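You operate a simulated robot arm through the tools that you are given. There is no shell and no other tool.

You are at the controls of a simulated robot arm. One attempt, no reset.

Task
Mix the red capsule for the seconds printed on it, then switch the mixer off.
Fine: press the button once, for one run; leave the capsule in and the hood open.

It is judged by the outcome, as a careful person would: the job done as asked, and still so three seconds after it is handed in. It fails if anything else is knocked over, pushed out of place, dropped, spilled or broken.

Robot
A 6-joint arm with a two-finger gripper, fixed in place. Base frame: the origin is at the foot of the arm, x ahead of it, y to its left, z up. Units: mm, rad, N and s.
With the tool pointing down near the work surface it reaches from about 400 to 680 mm from the base axis. Its first joint turns from -1.152 to 1.152 rad. Payload 2.45 kg.
The tool frame sits at the grasp point between the pads (the TCP): z along the fingers, y along the line on which they close. The tips reach 30 mm beyond it. The gripper opens to 106 mm. The gripper's body begins 79 mm behind the TCP.
Orientation is that of the tool frame in the base frame, as a unit quaternion [x, y, z, w]. With the fingers straight down and closing along the base's y, the tool's x points along the base's -x, its y along +y and its z along -z.

Tools
- The arm moves only by the tool step_arm. Its argument "deltas" is a list of rows, each a list of 7 numbers: the opening, from 0 (shut) to 1 (fully open), then the shift along the base's x, y, z in mm, then the turn, a rotation vector about the base's x, y, z in rad. In form: [[hand, dx, dy, dz, ax, ay, az], ...]. A call has 1 to 20 rows; each row is the pose to reach, as a shift and turn from the pose commanded when the call began. Rows are played at 5 a second. More than 50 mm and 0.15 rad between two rows, or a gripper value outside its range, and nothing of the call is played. A pose out of reach is approached as far as the arm can. The call stops where the force on the tool passes 40 N (or 10 N more than at its start, if that is more) or the arm is blocked; 0.2 s more then pass. Each finger travels about 153 mm/s and halts on what it meets, pressing with about 27 N; the grip force reading is that of the motor and also rises with nothing between the fingers. The clock runs only during rows and for 0.2 s after the last one: add rows that repeat a pose to give the fingers time. The reply holds the time, the measured pose of the TCP, the force on the tool along the base axes, the opening and the grip force, in the units named above and with some noise, with the torque about the TCP (base axes, N m) and any sound that the robot's microphone picked up, and new pictures: "show" is both (left out), scene, wrist or none.
- Cameras (640 x 400 px; columns grow to the right, rows downward): "scene" is fixed at [62.2, 422.1, 1399.9]; the picture's right is [-0.70, -0.72, 0.00], its down [-0.43, 0.42, -0.80] and it looks along [0.57, -0.55, -0.61] (base axes); focal length 346 px, centre (320, 200). "wrist" rides on the gripper at [76, -2, -106] in the tool frame; the picture's right is [0.02, 1.00, 0.00], its down [-0.78, 0.02, -0.62] and it looks along [-0.62, 0.01, 0.78] (tool axes); focal length 247 px, centre (320, 200).
- pixel_to_xyz(camera, pixels): for up to 12 pixels [column, row] of the newest picture of that camera ("zoom" is the newest enlarged one), the place [x, y, z] in the base frame of the surface seen there, good to about 2 mm. The clock stands still meanwhile.
- enlarge(camera, box): a new picture of the part [left, top, right, bottom] of that camera's present view, enlarged. The clock stands still meanwhile.
- close_job(): hands the job in; it is judged then, once.

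Leave the gripper open and the arm clear of the work at the hand-in unless told otherwise.

The tools are called after "Call:" as a command line: name --pt "numbers of a row" for each row, then --argument value for the rest, lists and objects as JSON in quotes. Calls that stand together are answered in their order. step_arm: Moves the arm, as the interface text tells. Its arguments: {"type":"object","properties":{"deltas":{"type":"array"},"show":{"type":"string","enum":["both","scene","wrist","none"]}},"required":["deltas"]} The other tools are called the same way: pixel_to_xyz (camera, pixels) gives the place of the surface under pixels of a picture; enlarge (camera, box) takes an enlarged picture of a part of a camera's view; close_job () hands the job in.

At the start:

```text
clock: 0.0
ee_pos: [346.0, 181.2, 1115.6]
orientation: [-0.001, 1.0, 0.0, 0.001]
wrist_force: [0.9, 0.4, 0.8]
ft_torque: [0.01, -0.02, -0.02]
width: 105.9
gripper_force: 0.0
```

scene: 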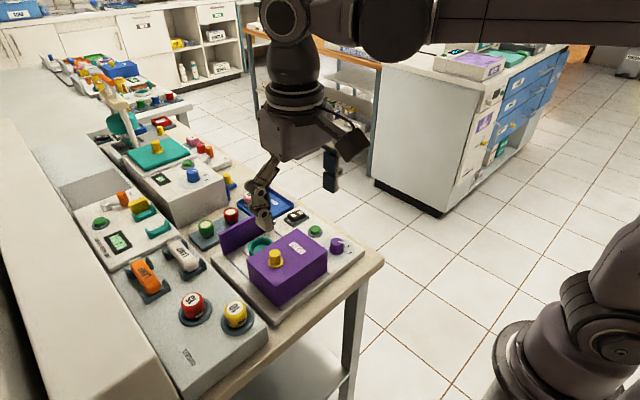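
wrist: 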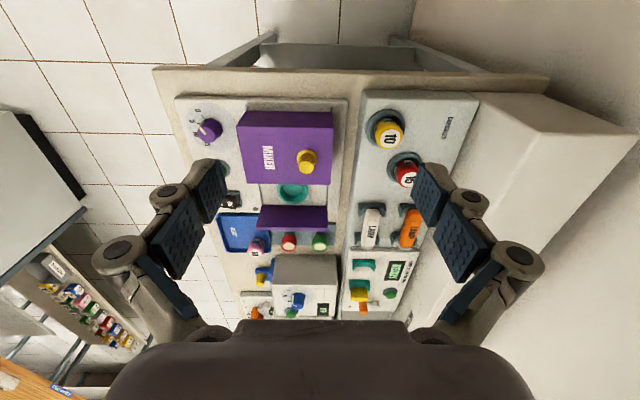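

I see a bench with a purple mixer (scene around 285,265), capsules and other devices. I'll enlarge several regions to read labels before moving.

Call:
enlarge --camera "scene" --box '[190, 180, 370, 310]'

Call:
enlarge --camera "scene" --box '[80, 180, 280, 380]'

Call:
enlarge --camera "wrist" --box '[160, 80, 350, 260]'

Call:
enlarge --camera "wrist" --box '[330, 80, 490, 320]'

```text
3.08 times, centred on (280, 245) of scene
```

zoom: 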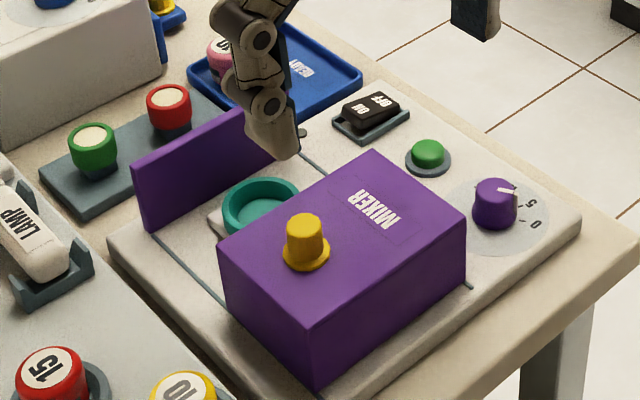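

```text
2.00 times, centred on (180, 280) of scene
```

zoom: 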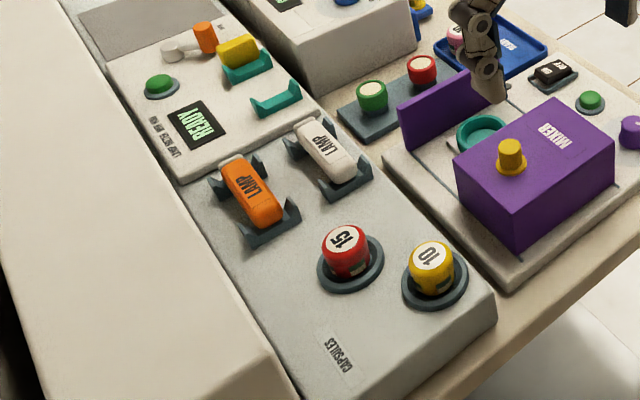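

```text
2.22 times, centred on (255, 170) of wrist
```

zoom: 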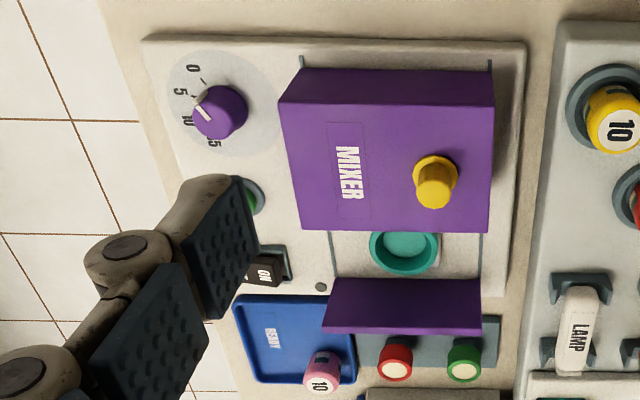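

```text
1.67 times, centred on (410, 200) of wrist
```

zoom: 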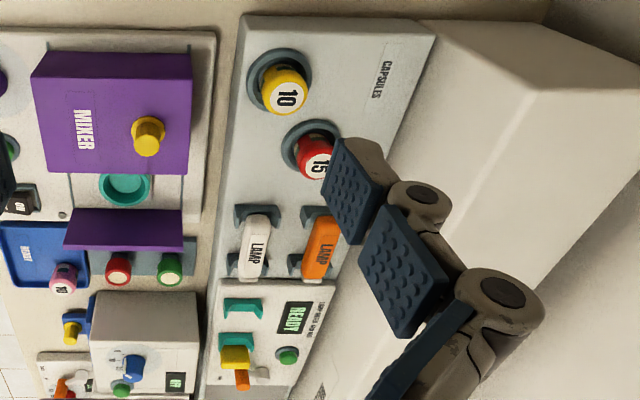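

The red capsule reads 15, the mixer has a dial (0,5,10,15), a green button, an ON/OFF rocker, and a sliding hood with yellow knob beside the teal cup. Now I'll measure key points in the scene picture.

Call:
pixel_to_xyz --camera "scene" --pixels '[[193, 298], [193, 320], [235, 310], [275, 253], [275, 263], [260, 243], [296, 215], [315, 229], [336, 243], [338, 258], [327, 262], [268, 258]]'

Call:
pixel_to_xyz --camera "wrist" --pixels '[[208, 129], [291, 192], [307, 161], [405, 175], [389, 133], [290, 175], [248, 112], [330, 112], [332, 183], [240, 182], [290, 215], [232, 200]]'

Call:
enlarge --camera "scene" --box '[270, 200, 360, 270]'

Call:
enlarge --camera "wrist" --box '[170, 90, 260, 160]'

```text
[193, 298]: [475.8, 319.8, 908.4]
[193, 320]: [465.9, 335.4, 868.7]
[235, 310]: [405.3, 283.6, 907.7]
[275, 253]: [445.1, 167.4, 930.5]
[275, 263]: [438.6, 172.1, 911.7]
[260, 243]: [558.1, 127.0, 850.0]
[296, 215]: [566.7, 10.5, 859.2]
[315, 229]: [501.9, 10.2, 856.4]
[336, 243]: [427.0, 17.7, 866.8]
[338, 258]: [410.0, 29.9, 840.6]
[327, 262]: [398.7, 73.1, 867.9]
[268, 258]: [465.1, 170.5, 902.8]
```

```text
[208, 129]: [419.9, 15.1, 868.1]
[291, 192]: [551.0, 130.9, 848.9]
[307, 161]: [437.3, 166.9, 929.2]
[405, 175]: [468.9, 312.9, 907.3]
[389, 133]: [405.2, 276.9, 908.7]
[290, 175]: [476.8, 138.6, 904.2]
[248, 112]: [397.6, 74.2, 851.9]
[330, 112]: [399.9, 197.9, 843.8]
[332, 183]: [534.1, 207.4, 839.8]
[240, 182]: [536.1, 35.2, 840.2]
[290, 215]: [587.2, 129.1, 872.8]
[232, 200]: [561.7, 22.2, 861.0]
```

```text
5.71 times, centred on (315, 235) of scene
```

zoom: 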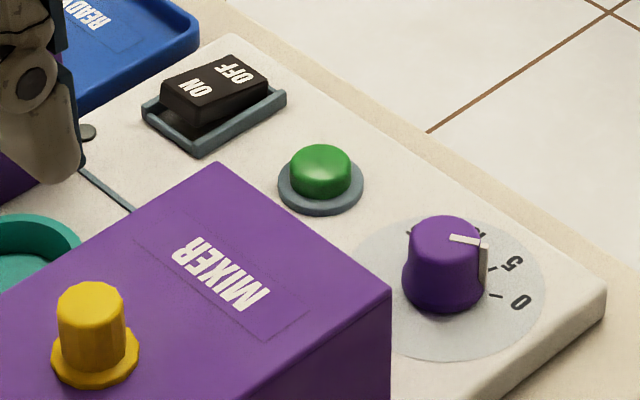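

```text
5.71 times, centred on (215, 125) of wrist
```

zoom: 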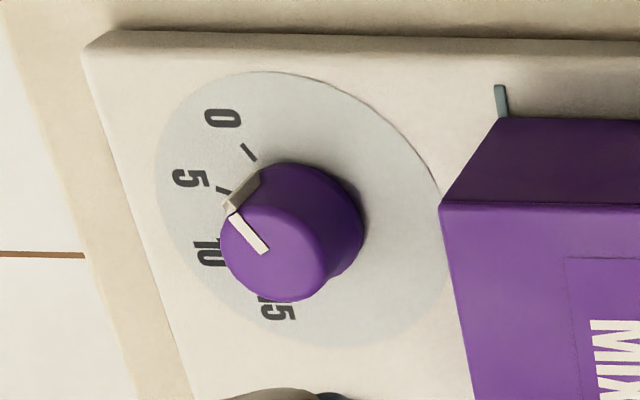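

Readings: mixer base top z≈840, dial at about (420,15), green button (502,10), rocker (563,15), cup near (555,130), hood knob (441,169), red capsule (470,313). I'll move to a nearer viewing pose above the mixer.

Call:
step_arm --pt "1 9 -20 -17 0 0 0" --pt "1 18 -40 -34 0 0 0" --pt "1 27 -60 -51 0 0 0" --pt "1 36 -80 -68 0 0 0" --pt "1 45 -100 -85 0 0 0" --pt "1 54 -120 -100 0 0 0" --show "both"

```text
clock: 1.4
ee_pos: [400.5, 61.1, 1016.9]
orientation: [0.0, 1.0, 0.0, 0.0]
wrist_force: [0.0, -1.4, 0.9]
ft_torque: [0.02, -0.02, 0.0]
width: 105.9
gripper_force: 0.0
```

scene: 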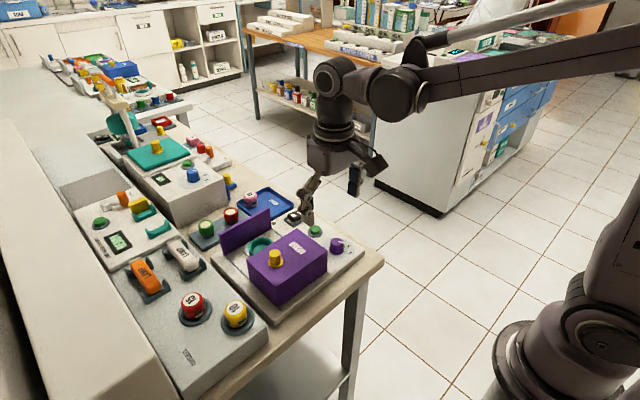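
wrist: 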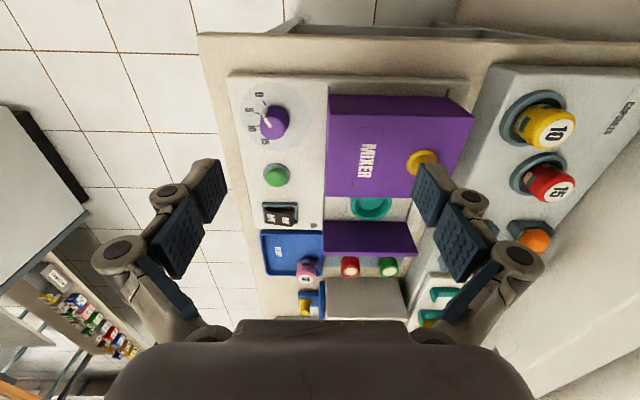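

Now the dial is at wrist (273,122), button (276,175), rocker (280,213). I'll enlarge these for pointer, rocker state and the red capsule.

Call:
enlarge --camera "wrist" --box '[235, 80, 305, 150]'

Call:
enlarge --camera "wrist" --box '[250, 160, 320, 235]'

Call:
enlarge --camera "wrist" --box '[310, 80, 480, 290]'

Call:
enlarge --camera "wrist" --box '[490, 90, 600, 220]'

```text
5.71 times, centred on (270, 115) of wrist
```

zoom: 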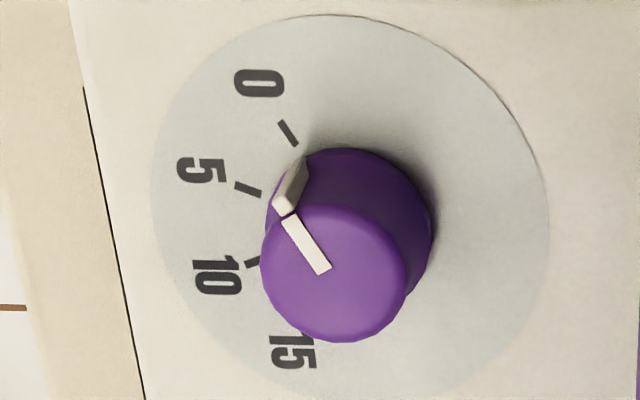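

```text
5.33 times, centred on (285, 198) of wrist
```

zoom: 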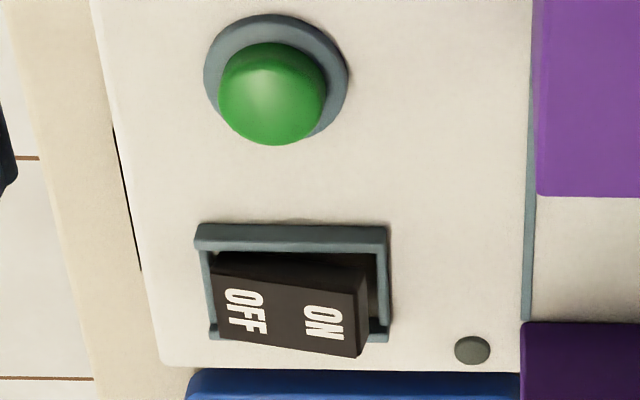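

```text
1.90 times, centred on (395, 185) of wrist
```

zoom: 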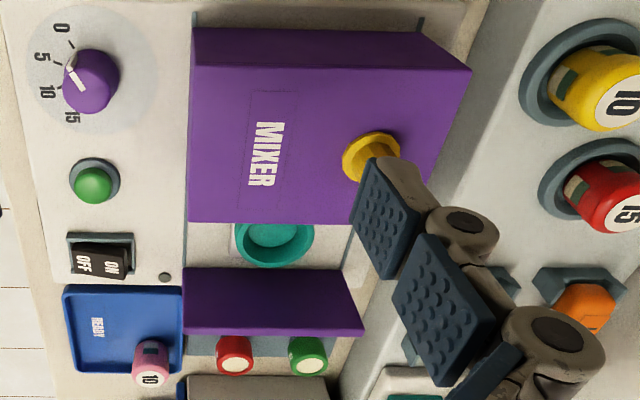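

```text
3.08 times, centred on (545, 155) of wrist
```

zoom: 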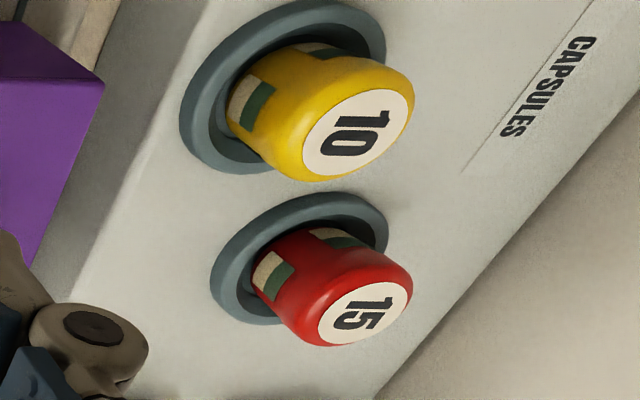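

The rocker is on OFF (ON end raised), the dial pointer between 0 and 5-ish. I'll re-enlarge the dial and measure tick, pointer and knob points.

Call:
enlarge --camera "wrist" --box '[235, 80, 305, 150]'

```text
5.71 times, centred on (270, 115) of wrist
```

zoom: 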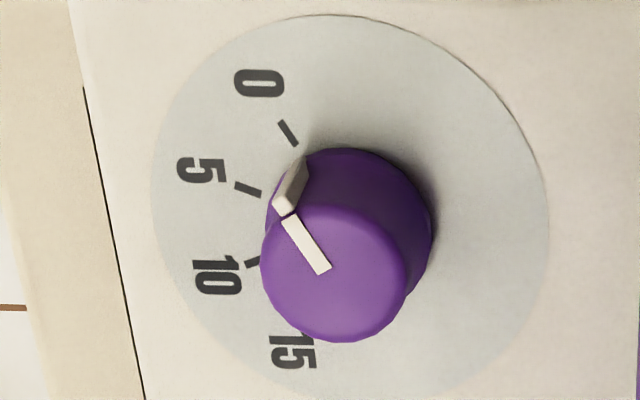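

Measuring on the zoom picture: dial ticks 0 (288,132), 5 (248,188), 10 (252,262), label centres, pointer line ends (292,220)/(322,268), knob top rim points.

Call:
pixel_to_xyz --camera "zoom" --pixels '[[280, 122], [296, 143], [238, 184], [260, 193], [248, 264], [259, 84], [200, 171], [216, 276], [292, 352], [292, 222], [323, 268], [345, 60]]'

Call:
pixel_to_xyz --camera "zoom" --pixels '[[330, 200], [270, 260], [400, 265], [335, 325], [335, 265], [280, 205], [290, 190], [330, 15], [152, 200], [548, 250], [300, 175]]'

```text
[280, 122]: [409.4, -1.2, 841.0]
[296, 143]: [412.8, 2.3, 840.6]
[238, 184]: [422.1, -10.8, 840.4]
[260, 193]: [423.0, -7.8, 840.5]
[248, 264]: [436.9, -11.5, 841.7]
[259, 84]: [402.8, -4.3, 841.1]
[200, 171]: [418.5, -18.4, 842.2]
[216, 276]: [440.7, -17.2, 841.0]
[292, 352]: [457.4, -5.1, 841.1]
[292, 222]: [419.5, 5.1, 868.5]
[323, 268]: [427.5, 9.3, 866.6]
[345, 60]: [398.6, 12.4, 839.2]
```

```text
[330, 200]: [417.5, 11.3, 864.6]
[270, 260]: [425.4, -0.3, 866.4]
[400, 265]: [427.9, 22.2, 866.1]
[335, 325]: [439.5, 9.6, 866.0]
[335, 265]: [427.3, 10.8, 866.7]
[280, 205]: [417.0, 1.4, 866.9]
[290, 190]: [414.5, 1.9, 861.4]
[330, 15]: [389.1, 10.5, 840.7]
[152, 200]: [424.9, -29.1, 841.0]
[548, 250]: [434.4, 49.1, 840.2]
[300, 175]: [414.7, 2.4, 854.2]
```

The pointer direction computes to about -150°, i.e. at the 0 tick; 15 lies near -30° about centre (428,10). Next I move over the cup area for a close look at it, the hood and the rear plate.

Call:
step_arm --pt "1 17 23 -8 0 0 0" --pt "1 34 46 -16 0 0 0" --pt "1 50 69 -24 0 0 0" --show "both"

Call:
enlarge --camera "wrist" --box '[230, 100, 430, 280]'

```text
clock: 2.2
ee_pos: [450.7, 128.2, 989.7]
orientation: [0.001, 1.0, 0.0, 0.0]
wrist_force: [0.3, -0.2, -0.6]
ft_torque: [-0.01, 0.01, 0.0]
width: 105.9
gripper_force: 0.0
```

scene: 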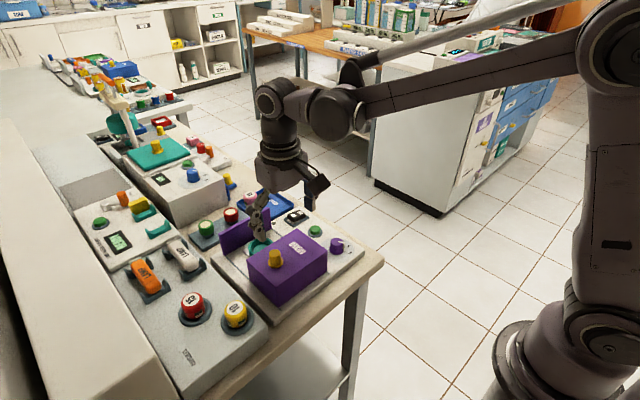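
wrist: 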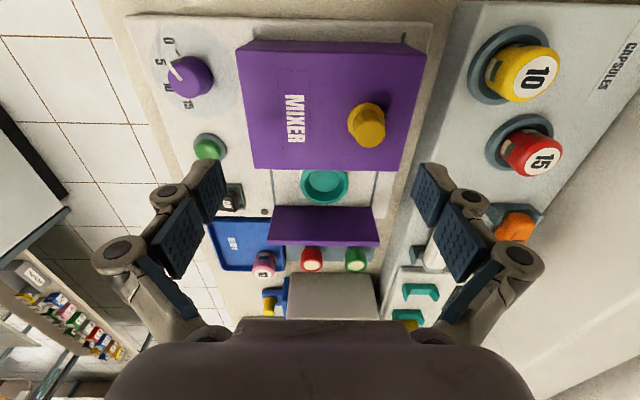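

```text
2.22 times, centred on (330, 190) of wrist
```

zoom: 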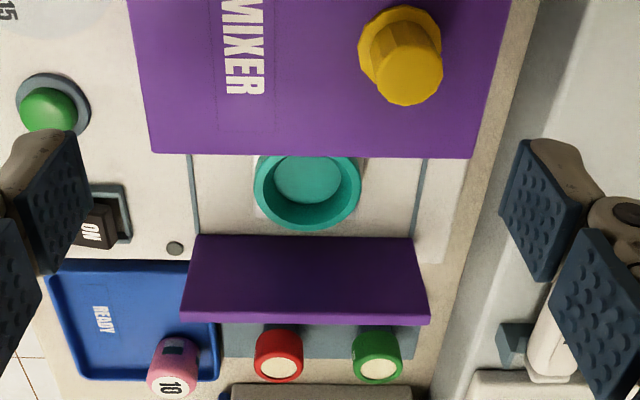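

The cup is seen in the zoom at (307,190), hood front edge at row ~155, plate at rows 237–322. Measuring these.

Call:
pixel_to_xyz --camera "zoom" --pixels '[[258, 185], [355, 185], [308, 224], [308, 180], [308, 200], [270, 165], [160, 145], [460, 145], [200, 245], [410, 245], [300, 317], [190, 200]]'

Call:
pixel_to_xyz --camera "zoom" --pixels '[[400, 70], [365, 40], [437, 60], [400, 100], [370, 75], [420, 200], [423, 170], [190, 317], [425, 317], [440, 200], [175, 248], [430, 240]]'

Call:
pixel_to_xyz --camera "wrist" --pixels '[[542, 160], [522, 142], [512, 150], [507, 170], [500, 135], [490, 150], [530, 70], [480, 40], [540, 185], [460, 150], [555, 120], [245, 45]]'

```text
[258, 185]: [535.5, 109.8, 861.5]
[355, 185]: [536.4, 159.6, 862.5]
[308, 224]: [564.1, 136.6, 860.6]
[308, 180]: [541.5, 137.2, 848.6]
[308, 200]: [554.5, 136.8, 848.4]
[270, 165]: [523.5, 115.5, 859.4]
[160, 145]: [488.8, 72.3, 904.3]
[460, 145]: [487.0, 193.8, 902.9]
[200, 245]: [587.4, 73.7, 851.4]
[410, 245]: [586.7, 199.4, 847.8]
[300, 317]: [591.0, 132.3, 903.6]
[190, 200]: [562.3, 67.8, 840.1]
```

```text
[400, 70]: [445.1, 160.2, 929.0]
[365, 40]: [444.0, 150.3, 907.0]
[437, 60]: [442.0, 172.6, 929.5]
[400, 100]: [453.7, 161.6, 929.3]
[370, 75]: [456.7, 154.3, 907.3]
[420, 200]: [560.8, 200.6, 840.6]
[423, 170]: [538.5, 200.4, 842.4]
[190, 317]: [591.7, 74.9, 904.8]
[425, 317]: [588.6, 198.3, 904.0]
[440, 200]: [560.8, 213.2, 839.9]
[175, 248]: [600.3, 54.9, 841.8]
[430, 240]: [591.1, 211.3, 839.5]
```

```text
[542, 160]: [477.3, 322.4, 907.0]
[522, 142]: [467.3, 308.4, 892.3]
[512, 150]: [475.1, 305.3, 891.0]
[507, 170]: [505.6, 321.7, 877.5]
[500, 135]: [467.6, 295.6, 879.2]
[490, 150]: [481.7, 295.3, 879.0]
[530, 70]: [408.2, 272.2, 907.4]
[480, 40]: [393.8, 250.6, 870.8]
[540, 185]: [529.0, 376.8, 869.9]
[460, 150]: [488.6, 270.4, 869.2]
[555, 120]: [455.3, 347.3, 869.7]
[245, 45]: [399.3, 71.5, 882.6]
```

The cup floor is at z≈848.5, rim ≈861, centre near (540,135); hood front at x≈490, plate at x≈587. Now I move sideways to look squarely at the red capsule.

Call:
step_arm --pt "1 -8 37 0 0 0 0" --pt "1 -16 74 0 0 0 0" --pt "1 -24 111 0 0 0 0" --pt "1 -32 148 0 0 0 0" --pt "1 -40 185 0 0 0 0" --show "both"

Call:
enlarge --camera "wrist" --box '[210, 60, 430, 260]'

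```text
clock: 3.4
ee_pos: [411.6, 312.3, 993.3]
orientation: [0.001, 1.0, 0.0, 0.0]
wrist_force: [-1.4, 0.3, -0.6]
ft_torque: [-0.03, 0.01, 0.01]
width: 105.8
gripper_force: 0.1
```

scene: 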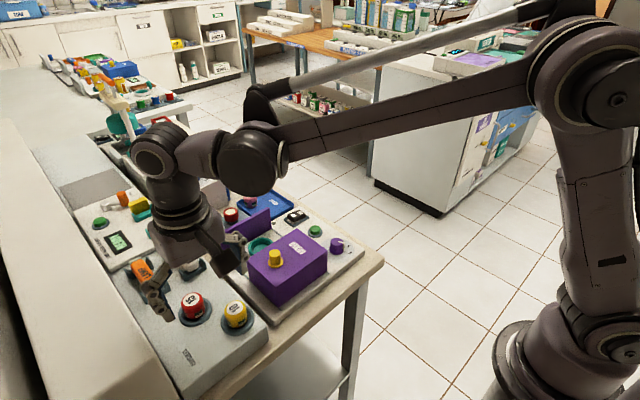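
wrist: 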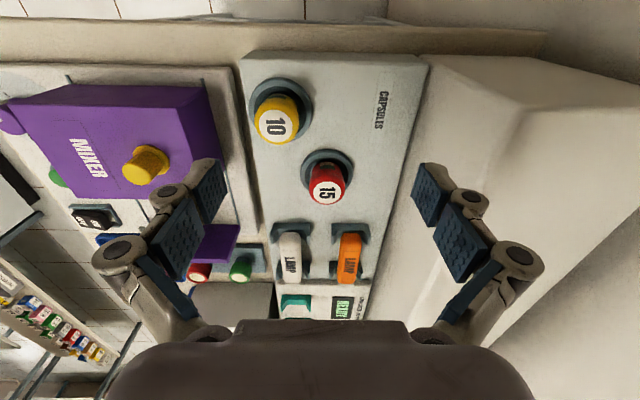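

```text
2.00 times, centred on (320, 160) of wrist
```

zoom: 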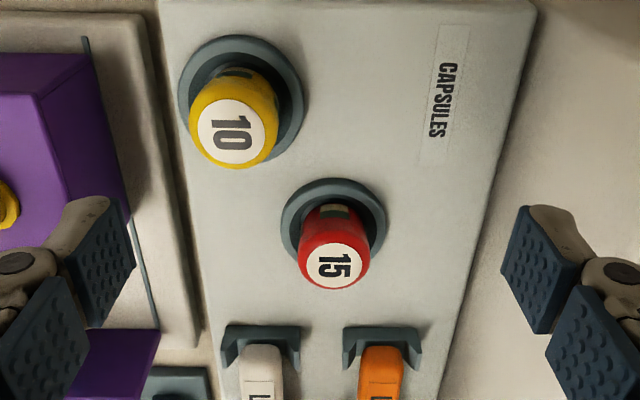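

The red capsule is in the zoom at (335,262). Measuring its top disc, sides, ring and the neighbours (lamp holders, cream casing).

Call:
pixel_to_xyz --camera "zoom" --pixels '[[335, 265], [309, 265], [361, 265], [335, 245], [335, 286], [303, 250], [367, 250], [335, 184], [284, 225], [383, 225], [335, 212], [310, 215]]'

Call:
pixel_to_xyz --camera "wrist" --pixels '[[290, 232], [348, 232], [290, 250], [348, 250], [450, 75], [520, 100], [440, 120], [415, 100], [480, 60], [400, 200], [290, 226], [350, 226]]'

```text
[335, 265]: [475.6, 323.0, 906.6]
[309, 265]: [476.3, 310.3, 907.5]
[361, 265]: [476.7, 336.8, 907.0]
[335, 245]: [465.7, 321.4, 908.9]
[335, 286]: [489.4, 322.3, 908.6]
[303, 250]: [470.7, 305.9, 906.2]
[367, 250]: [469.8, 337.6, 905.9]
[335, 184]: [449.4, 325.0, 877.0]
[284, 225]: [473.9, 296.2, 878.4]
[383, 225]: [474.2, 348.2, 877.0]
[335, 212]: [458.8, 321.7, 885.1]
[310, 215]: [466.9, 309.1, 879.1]
```

```text
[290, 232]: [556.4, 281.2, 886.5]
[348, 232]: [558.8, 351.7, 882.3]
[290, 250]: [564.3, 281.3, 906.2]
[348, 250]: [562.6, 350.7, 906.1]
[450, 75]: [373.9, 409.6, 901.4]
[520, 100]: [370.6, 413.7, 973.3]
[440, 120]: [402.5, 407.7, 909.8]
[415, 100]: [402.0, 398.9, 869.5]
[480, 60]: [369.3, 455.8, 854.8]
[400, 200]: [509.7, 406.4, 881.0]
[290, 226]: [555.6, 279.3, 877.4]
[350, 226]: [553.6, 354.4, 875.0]
```

The capsule is centred about (475.5,322.3), radius ≈16.5, top 907, ring top 878. I'll now check the cup from the scene camera while the arm is away.

Call:
enlarge --camera "scene" --box '[225, 210, 305, 270]'

```text
6.67 times, centred on (265, 240) of scene
```

zoom: 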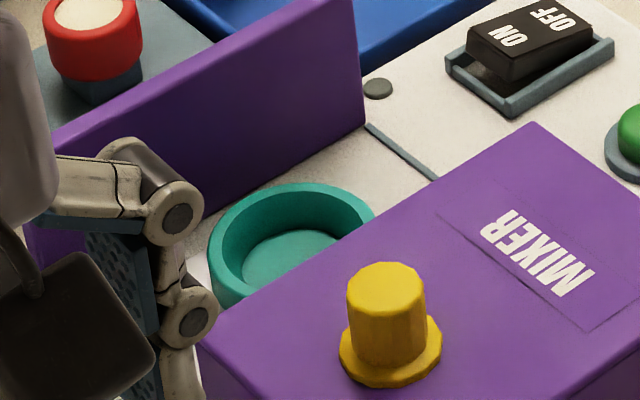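

Measuring cup rim points in this zoom: (213,245), (235,208), (290,190), (345,193), (365,210), floor (290,250) etc., plus the yellow knob.

Call:
pixel_to_xyz --camera "zoom" --pixels '[[217, 240], [240, 207], [290, 188], [340, 195], [366, 212], [290, 245], [260, 270], [330, 240], [250, 230], [290, 205], [340, 215], [235, 290]]'

Call:
pixel_to_xyz --camera "zoom" --pixels '[[386, 290], [352, 285], [420, 285], [386, 268], [386, 340], [386, 380], [345, 345], [438, 345], [485, 30], [575, 15], [505, 60], [378, 88]]'

```text
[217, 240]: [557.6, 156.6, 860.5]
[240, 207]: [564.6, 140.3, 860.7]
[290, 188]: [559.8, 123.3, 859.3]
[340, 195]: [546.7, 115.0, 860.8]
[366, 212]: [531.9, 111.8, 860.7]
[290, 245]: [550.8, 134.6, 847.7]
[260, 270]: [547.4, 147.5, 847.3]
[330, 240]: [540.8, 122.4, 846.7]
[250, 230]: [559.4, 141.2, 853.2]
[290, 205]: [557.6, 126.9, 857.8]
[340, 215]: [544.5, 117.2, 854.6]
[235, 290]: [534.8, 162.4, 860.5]
```

```text
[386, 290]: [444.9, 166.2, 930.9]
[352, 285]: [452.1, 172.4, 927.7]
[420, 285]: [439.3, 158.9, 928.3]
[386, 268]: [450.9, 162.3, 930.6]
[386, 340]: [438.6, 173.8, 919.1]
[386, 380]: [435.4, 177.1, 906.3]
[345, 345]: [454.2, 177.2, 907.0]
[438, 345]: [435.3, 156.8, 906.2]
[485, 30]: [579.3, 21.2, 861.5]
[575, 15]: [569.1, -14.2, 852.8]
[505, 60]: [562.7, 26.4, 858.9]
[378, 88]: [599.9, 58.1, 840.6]
```

Cup centre estimates to ≈(539.5,136.5), inner radius ≈20.5; capsule radius ≈16.5. I'll move above the red capsule with the hand at about 60 mm, to z≈950, and check alignment.

Call:
step_arm --pt "0.6 22 3 -10 0 0 0" --pt "0.57 44 5 -25 0 0 0" --pt "0.57 65.5 7.1 -40 0 0 0" --pt "0.57 65.5 7.1 -40 0 0 0" --pt "0.57 65.5 7.1 -40 0 0 0" --show "both"

Call:
enlarge --camera "wrist" --box '[230, 100, 410, 280]'

```text
clock: 4.6
ee_pos: [477.0, 322.2, 953.9]
orientation: [0.0, 1.0, 0.0, 0.0]
wrist_force: [0.7, -0.6, 0.6]
ft_torque: [0.04, 0.01, -0.02]
width: 60.6
gripper_force: 0.1
```

scene: 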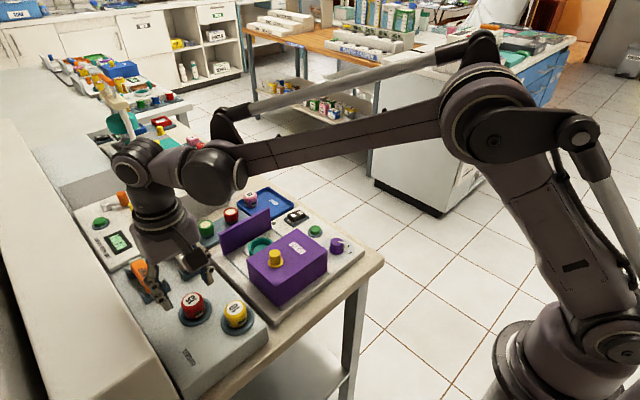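
wrist: 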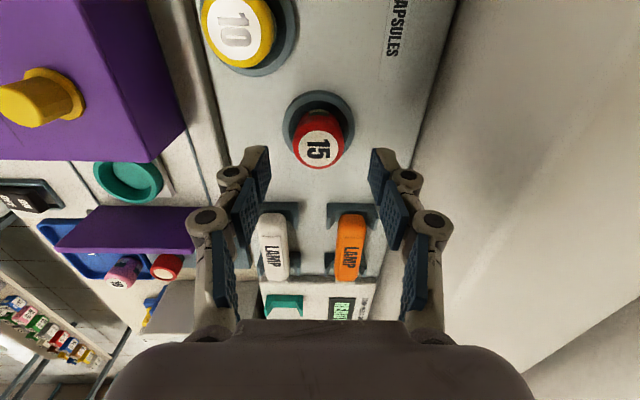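

```text
2.22 times, centred on (320, 190) of wrist
```

zoom: 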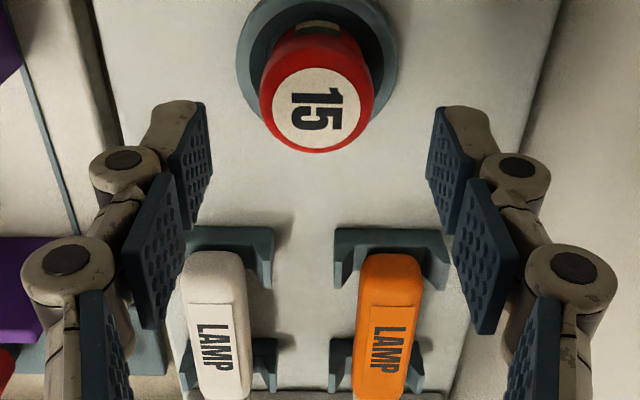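

The capsule is centred between the pads in the picture (column ~318). I'll re-measure the capsule's top disc to confirm its x and y.

Call:
pixel_to_xyz --camera "zoom" --pixels '[[317, 109], [275, 109], [365, 109], [317, 68], [317, 150], [290, 80], [345, 138], [290, 138], [345, 80], [372, 60], [264, 70], [245, 60]]'

```text
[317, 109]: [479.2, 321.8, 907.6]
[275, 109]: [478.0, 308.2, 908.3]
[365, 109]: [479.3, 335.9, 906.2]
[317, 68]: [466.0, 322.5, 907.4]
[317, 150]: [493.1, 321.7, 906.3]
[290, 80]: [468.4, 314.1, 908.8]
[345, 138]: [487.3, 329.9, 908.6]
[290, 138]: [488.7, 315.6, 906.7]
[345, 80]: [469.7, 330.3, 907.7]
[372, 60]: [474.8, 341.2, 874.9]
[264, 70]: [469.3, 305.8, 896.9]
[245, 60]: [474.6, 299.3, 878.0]
```

The capsule's centre (≈478,322) agrees with the TCP. Descending 36 mm so the tips are at about z=886, then closing.

Call:
step_arm --pt "0.57 0 0 -12 0 0 0" --pt "0.57 0 0 -24 0 0 0" --pt "0.57 0 0 -36 0 0 0" --pt "0.57 0 0 -36 0 0 0" --show "wrist"

```text
clock: 5.6
ee_pos: [475.7, 323.4, 917.6]
orientation: [0.0, 1.0, -0.001, 0.0]
wrist_force: [0.6, -0.2, 0.7]
ft_torque: [-0.01, 0.04, 0.0]
width: 60.4
gripper_force: 0.0
```

wrist: 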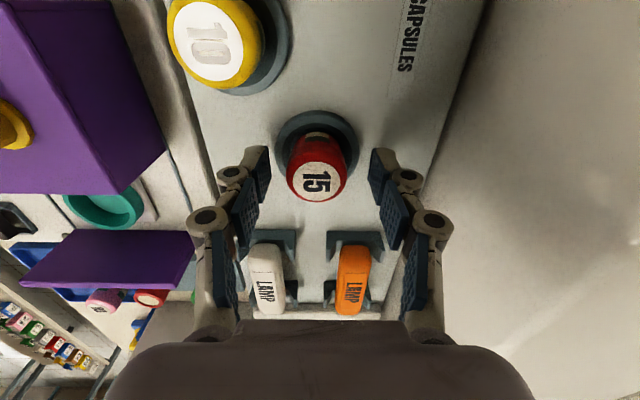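

The capsule sits between the pads at (317,180), no contact forces. Now closing.

Call:
step_arm --pt "0.1 0 0 0 0 0 0" --pt "0.1 0 0 0 0 0 0" --pt "0.1 0 0 0 0 0 0" --pt "0.1 0 0 0 0 0 0" --show "wrist"

```text
clock: 6.6
ee_pos: [475.1, 324.1, 917.3]
orientation: [0.0, 1.0, -0.001, -0.001]
wrist_force: [-0.3, -0.1, 0.8]
ft_torque: [0.0, 0.01, -0.02]
width: 33.2
gripper_force: 26.8
```

wrist: 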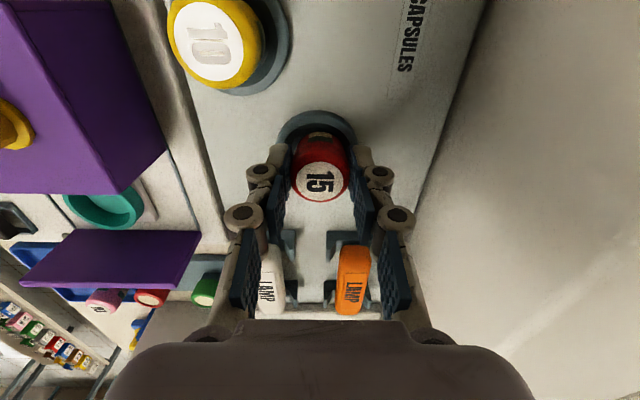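

Gripped at 33.2 mm with 26.8 N. Lifting straight up 75 mm.

Call:
step_arm --pt "0.1 0 0 8 0 0 0" --pt "0.1 0 0 20 0 0 0" --pt "0.1 0 0 38 0 0 0" --pt "0.1 0 0 56 0 0 0" --pt "0.1 0 0 75 0 0 0" --pt "0.1 0 0 75 0 0 0" --show "both"

Call:
enlarge --camera "wrist" --box '[240, 90, 400, 230]'

Call:
enlarge --camera "scene" --box '[120, 220, 260, 340]'

```text
clock: 8.0
ee_pos: [478.1, 321.5, 992.6]
orientation: [0.0, 1.0, 0.001, 0.0]
wrist_force: [0.0, -0.3, 0.3]
ft_torque: [0.03, -0.02, -0.01]
width: 33.3
gripper_force: 27.2
```

scene: 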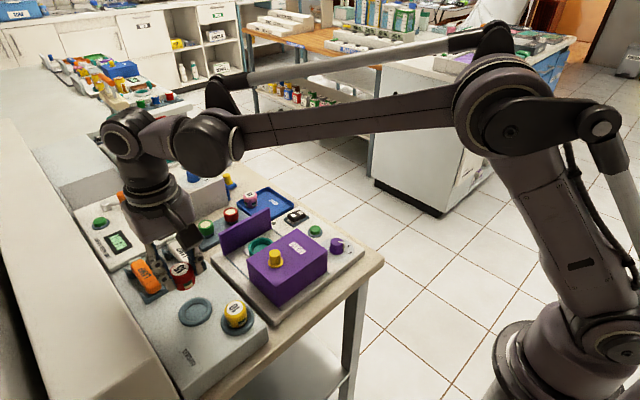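
wrist: 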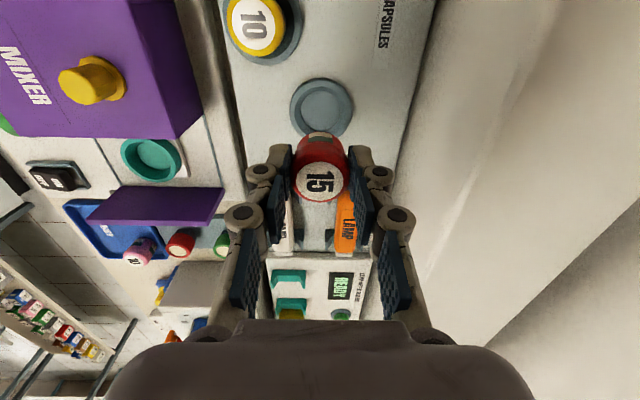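

```text
2.86 times, centred on (320, 160) of wrist
```

zoom: 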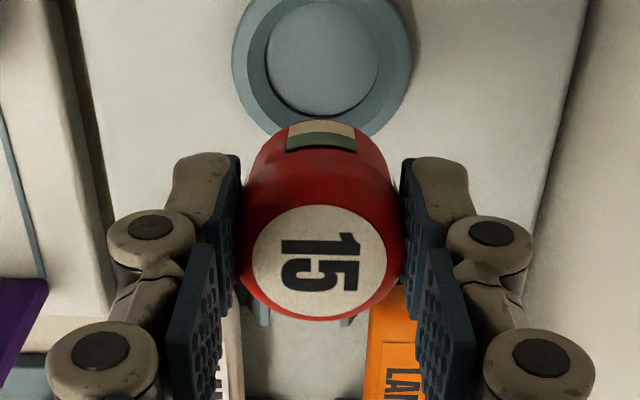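

```text
3.33 times, centred on (190, 280) of scene
```

zoom: 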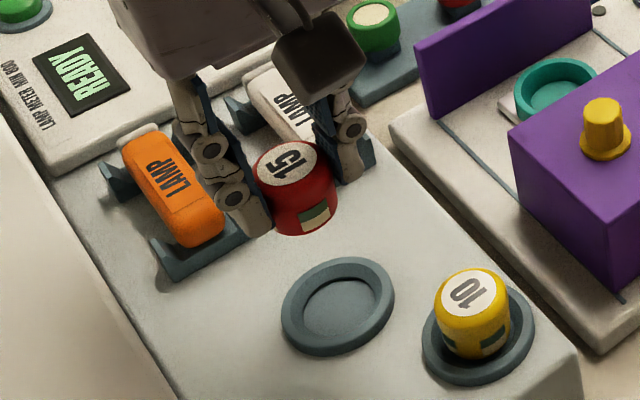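

The capsule is up. I'll measure the empty ring's floor and rim (zoom 338,305 / 290,310) and the capsule's lower edge (300,230) to know its height relative to the TCP.

Call:
pixel_to_xyz --camera "zoom" --pixels '[[338, 305], [330, 315], [290, 310], [340, 345], [300, 232], [318, 228], [285, 228], [290, 165], [335, 180], [332, 205], [560, 110], [555, 70]]'

```text
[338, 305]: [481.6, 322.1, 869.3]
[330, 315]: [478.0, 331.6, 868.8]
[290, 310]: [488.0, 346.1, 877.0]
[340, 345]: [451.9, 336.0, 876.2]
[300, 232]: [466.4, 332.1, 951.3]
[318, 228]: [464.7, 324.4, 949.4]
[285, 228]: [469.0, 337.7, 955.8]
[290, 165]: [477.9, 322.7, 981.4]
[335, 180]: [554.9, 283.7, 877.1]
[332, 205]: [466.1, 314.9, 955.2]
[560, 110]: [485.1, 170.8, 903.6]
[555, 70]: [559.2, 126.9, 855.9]
```

Ring floor is z≈869, so the capsule's bottom is ≈48 mm below the TCP. Moving across at this height to above the cup (~539,136.5), bottom at ≈944, above knob (930) and plate (904).

Call:
step_arm --pt "0.1 8 -18 0 0 0 0" --pt "0.1 18 -46 0 0 0 0" --pt "0.1 28 -78 0 0 0 0" --pt "0.1 38 -110 0 0 0 0" --pt "0.1 48 -142 0 0 0 0" --pt "0.1 57 -170 0 0 0 0" --pt "0.1 61.5 -186 0 0 0 0" --pt "0.1 61.5 -186 0 0 0 0" --pt "0.1 61.5 -186 0 0 0 0" --show "both"

Call:
enlarge --camera "wrist" --box '[230, 70, 410, 230]'

Call:
enlarge --camera "scene" --box '[200, 170, 340, 290]'

```text
clock: 10.0
ee_pos: [538.9, 133.0, 989.8]
orientation: [0.0, 1.0, 0.0, 0.0]
wrist_force: [0.6, 0.5, -0.9]
ft_torque: [-0.02, 0.01, 0.04]
width: 33.4
gripper_force: 26.9
```

scene: 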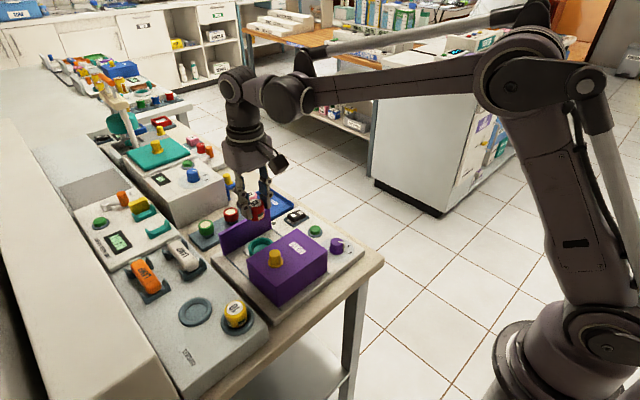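
wrist: 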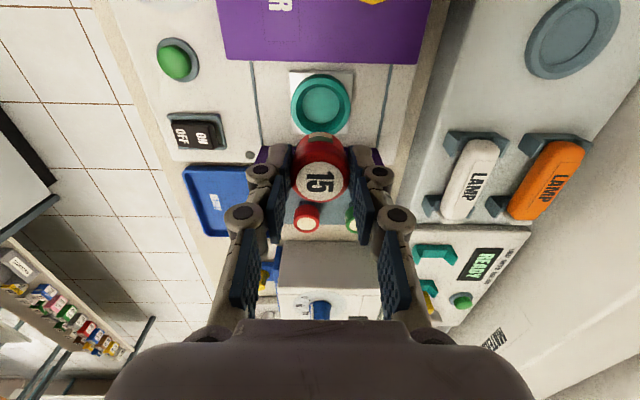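

```text
2.50 times, centred on (320, 150) of wrist
```

zoom: 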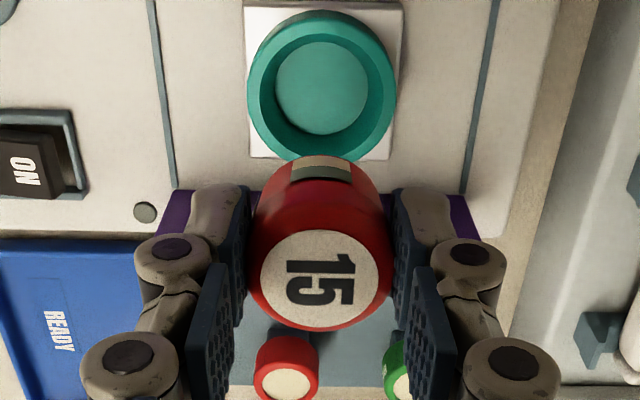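

```text
3.33 times, centred on (270, 230) of scene
```

zoom: 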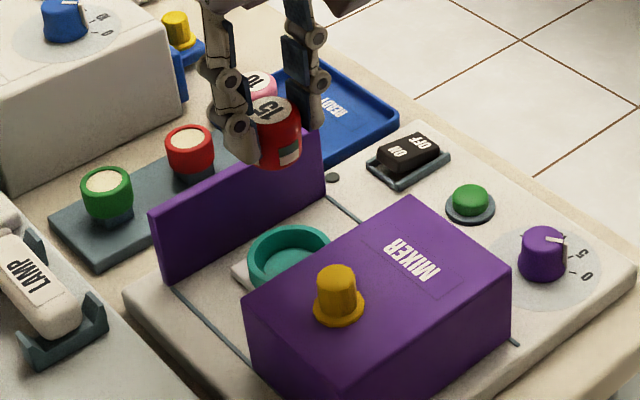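

Now the whole cup is visible from the wrist view (centre around (320,104)). I measure its rim and the capsule label at (322,182) for exact centring.

Call:
pixel_to_xyz --camera "wrist" --pixels '[[293, 106], [348, 106], [321, 77.5], [319, 130], [301, 85], [340, 85], [300, 124], [340, 124], [321, 105], [322, 182], [307, 182], [338, 180]]'

```text
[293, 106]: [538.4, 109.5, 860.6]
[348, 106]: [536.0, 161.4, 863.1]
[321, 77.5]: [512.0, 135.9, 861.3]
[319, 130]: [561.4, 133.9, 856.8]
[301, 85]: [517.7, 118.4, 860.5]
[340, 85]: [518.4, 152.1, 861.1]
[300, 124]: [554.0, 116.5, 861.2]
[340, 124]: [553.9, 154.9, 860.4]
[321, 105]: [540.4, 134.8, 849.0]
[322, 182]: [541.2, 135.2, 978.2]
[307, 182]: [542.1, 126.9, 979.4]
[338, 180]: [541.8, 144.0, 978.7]
```

Cup centre from this view ≈(537,135.4). I'll check the capsule top's extents for its true centre.

Call:
pixel_to_xyz --camera "wrist" --pixels '[[322, 164], [322, 200], [300, 178], [344, 178], [310, 168], [334, 168], [310, 196], [334, 196], [322, 160], [322, 150], [321, 140], [322, 182]]'

Call:
enlarge --camera "wrist" --box '[280, 60, 360, 220]'

```text
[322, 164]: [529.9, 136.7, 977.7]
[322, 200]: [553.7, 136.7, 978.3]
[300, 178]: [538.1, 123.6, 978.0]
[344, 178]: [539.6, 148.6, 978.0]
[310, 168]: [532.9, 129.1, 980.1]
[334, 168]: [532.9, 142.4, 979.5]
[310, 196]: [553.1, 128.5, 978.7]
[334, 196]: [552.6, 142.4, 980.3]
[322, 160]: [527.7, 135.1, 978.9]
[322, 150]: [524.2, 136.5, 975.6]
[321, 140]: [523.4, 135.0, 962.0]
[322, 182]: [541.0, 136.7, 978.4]
```

```text
2.50 times, centred on (320, 140) of wrist
```

zoom: 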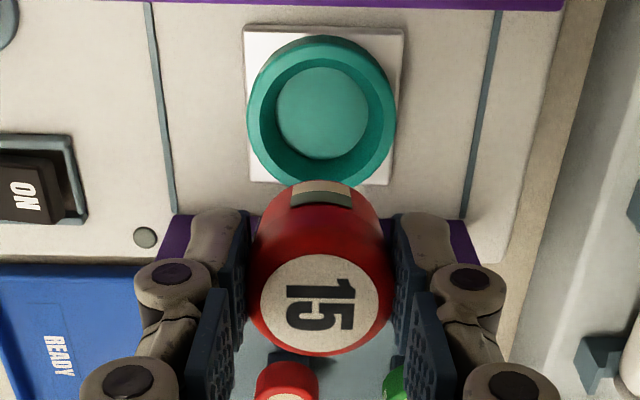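

The capsule centre is ≈(540.5,136) vs cup ≈(537.5,135.5), so I shift -2 mm in x, -0.5 in y while descending 86 mm (final contact expected near 92 mm).

Call:
step_arm --pt "0.1 -1 -0.5 -15 0 0 0" --pt "0.1 -2 -0.5 -32 0 0 0" --pt "0.1 -2 -0.5 -48 0 0 0" --pt "0.1 -2 -0.5 -62 0 0 0" --pt "0.1 -2 -0.5 -72 0 0 0" --pt "0.1 -2 -0.5 -72 0 0 0" --show "both"

Call:
enlarge --camera "wrist" --box '[240, 90, 400, 230]'

Call:
enlarge --camera "scene" --box '[220, 190, 320, 270]'

```text
clock: 11.4
ee_pos: [535.6, 135.1, 918.3]
orientation: [0.0, 1.0, 0.0, 0.0]
wrist_force: [-1.2, 0.3, -1.1]
ft_torque: [0.0, 0.03, 0.02]
width: 33.1
gripper_force: 26.9
```

scene: 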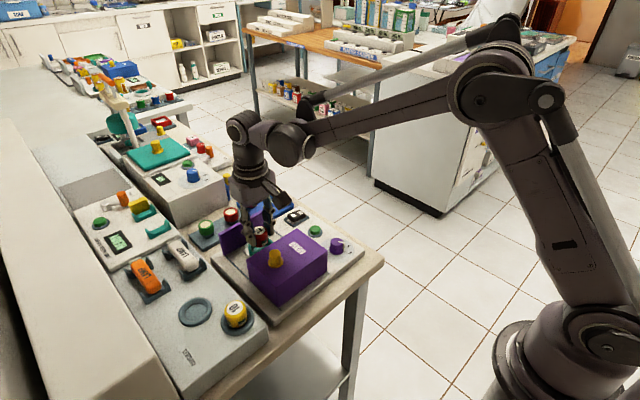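
wrist: 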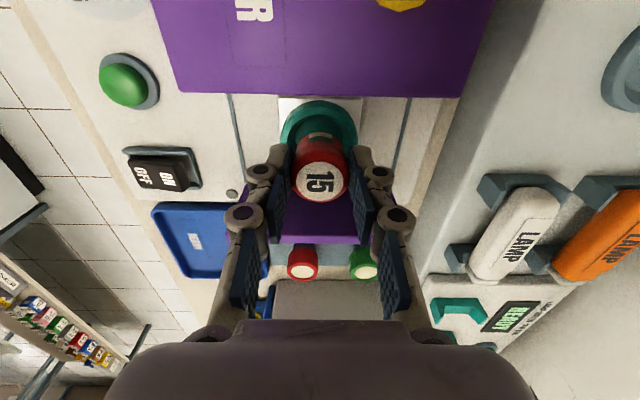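

```text
2.86 times, centred on (320, 160) of wrist
```

zoom: 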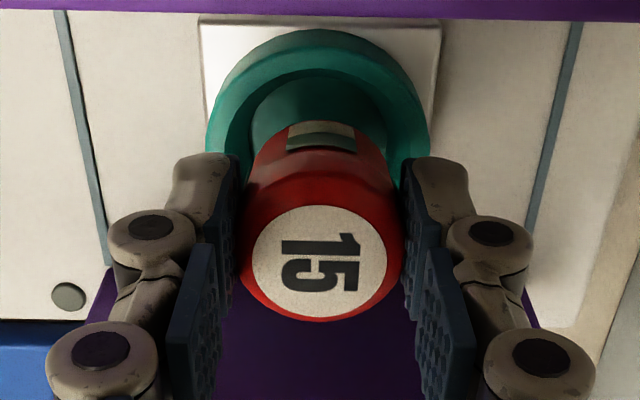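

```text
5.00 times, centred on (270, 230) of scene
```

zoom: 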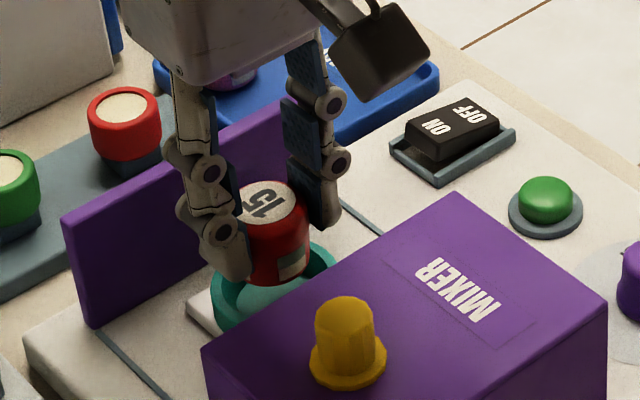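

The capsule is just above the cup, aligned in columns (320 vs 318). Lowering a further 14 mm.

Call:
step_arm --pt "0.1 0 0 -5 0 0 0" --pt "0.1 0 0 -10 0 0 0" --pt "0.1 0 0 -14 0 0 0" --pt "0.1 0 0 -14 0 0 0" --show "both"

Call:
enlarge --camera "wrist" --box '[240, 90, 400, 230]'

Call:
enlarge --camera "scene" --box '[220, 190, 320, 270]'

```text
clock: 12.4
ee_pos: [535.6, 136.0, 905.2]
orientation: [0.0, 1.0, 0.0, -0.001]
wrist_force: [-0.8, 0.0, -0.3]
ft_torque: [0.0, -0.01, 0.02]
width: 33.3
gripper_force: 27.0
```

scene: 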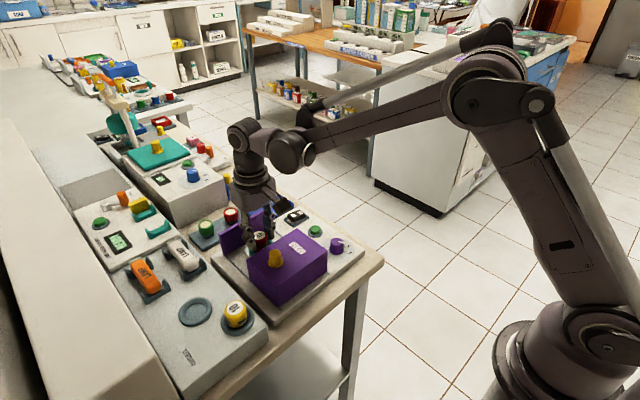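
wrist: 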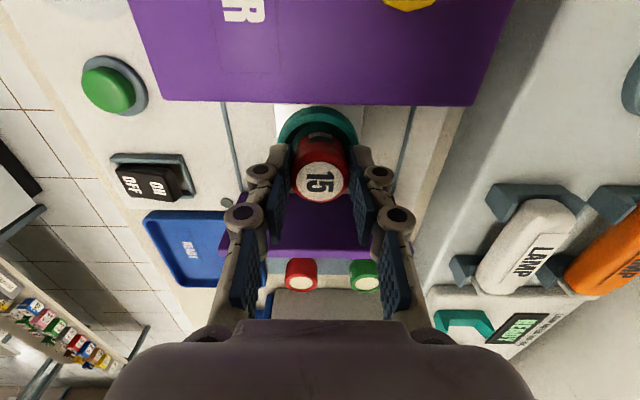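

```text
2.86 times, centred on (320, 160) of wrist
```

zoom: 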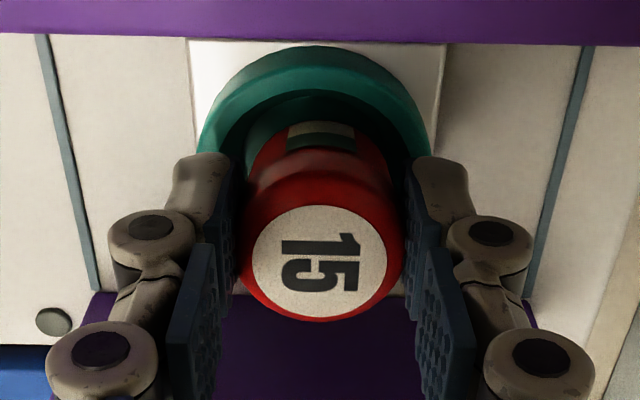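

```text
5.00 times, centred on (270, 230) of scene
```

zoom: 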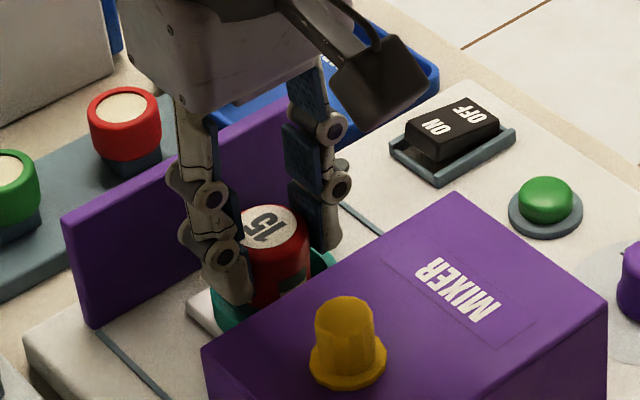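

The capsule is entering the cup with no contact. Lowering another 5 mm slowly.

Call:
step_arm --pt "0.1 0 0 -2 0 0 0" --pt "0.1 0 0 -4 0 0 0" --pt "0.1 0 0 -5.5 0 0 0" --pt "0.1 0 0 -5.5 0 0 0" --show "none"

```text
clock: 13.4
ee_pos: [536.3, 136.9, 900.3]
orientation: [0.0, 1.0, 0.0, -0.001]
wrist_force: [0.6, -0.1, -0.8]
ft_torque: [0.02, -0.01, 0.01]
width: 33.5
gripper_force: 27.3
```

No contact force yet (z≈900). Lowering in 1 mm steps up to 4 mm more.

Call:
step_arm --pt "0.1 0 0 -1 0 0 0" --pt "0.1 0 0 -2 0 0 0" --pt "0.1 0 0 -2 0 0 0" --show "none"

```text
clock: 14.2
ee_pos: [536.1, 136.6, 897.1]
orientation: [0.001, 1.0, 0.0, 0.0]
wrist_force: [-1.1, 0.0, -0.2]
ft_torque: [-0.02, -0.03, 0.0]
width: 33.1
gripper_force: 27.4
```

Still free. One more mm at a time.

Call:
step_arm --pt "0.1 0 0 -0.7 0 0 0" --pt "0.1 0 0 -1.3 0 0 0" --pt "0.1 0 0 -1.3 0 0 0" --show "both"

Call:
enlarge --camera "scene" --box '[220, 190, 320, 270]'

Call:
enlarge --camera "wrist" --box '[240, 90, 400, 230]'

```text
clock: 15.0
ee_pos: [535.9, 136.9, 895.6]
orientation: [0.0, 1.0, 0.0, 0.0]
wrist_force: [0.3, 0.2, 0.0]
ft_torque: [0.01, -0.01, 0.01]
width: 33.4
gripper_force: 27.1
```

scene: 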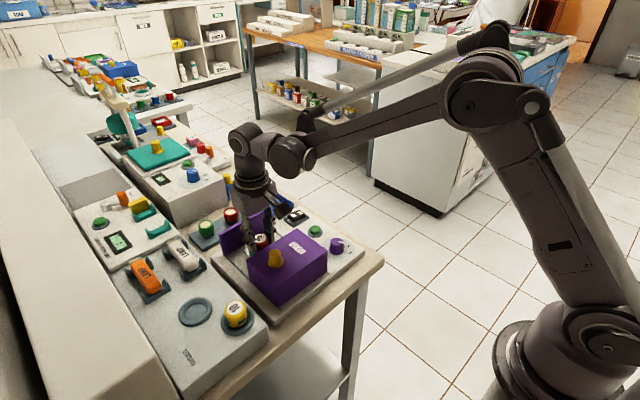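
wrist: 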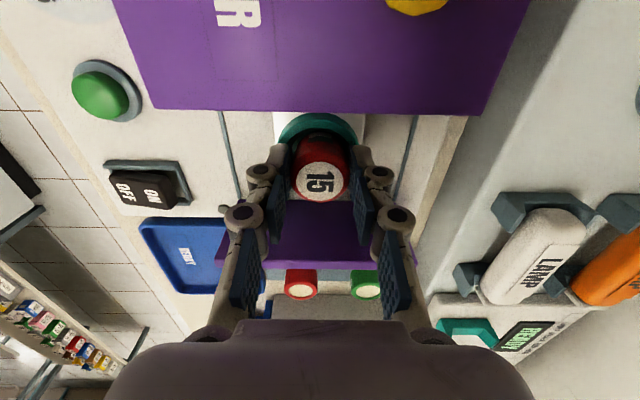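

```text
5.00 times, centred on (270, 230) of scene
```

zoom: 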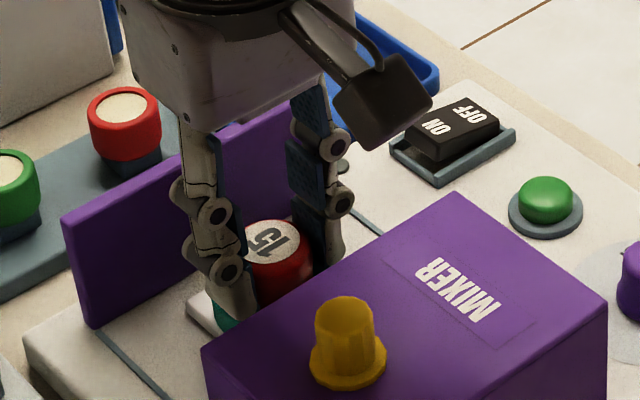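

```text
2.86 times, centred on (320, 160) of wrist
```

zoom: 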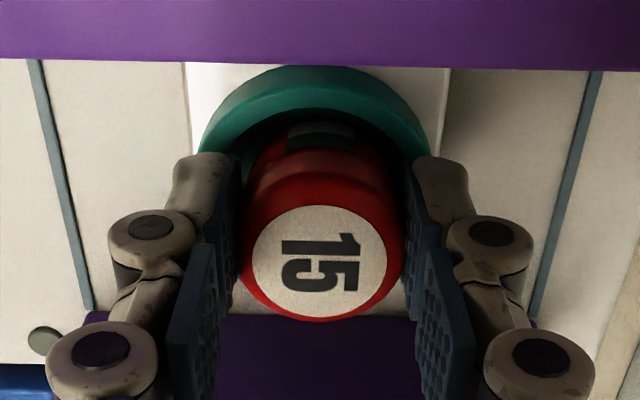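

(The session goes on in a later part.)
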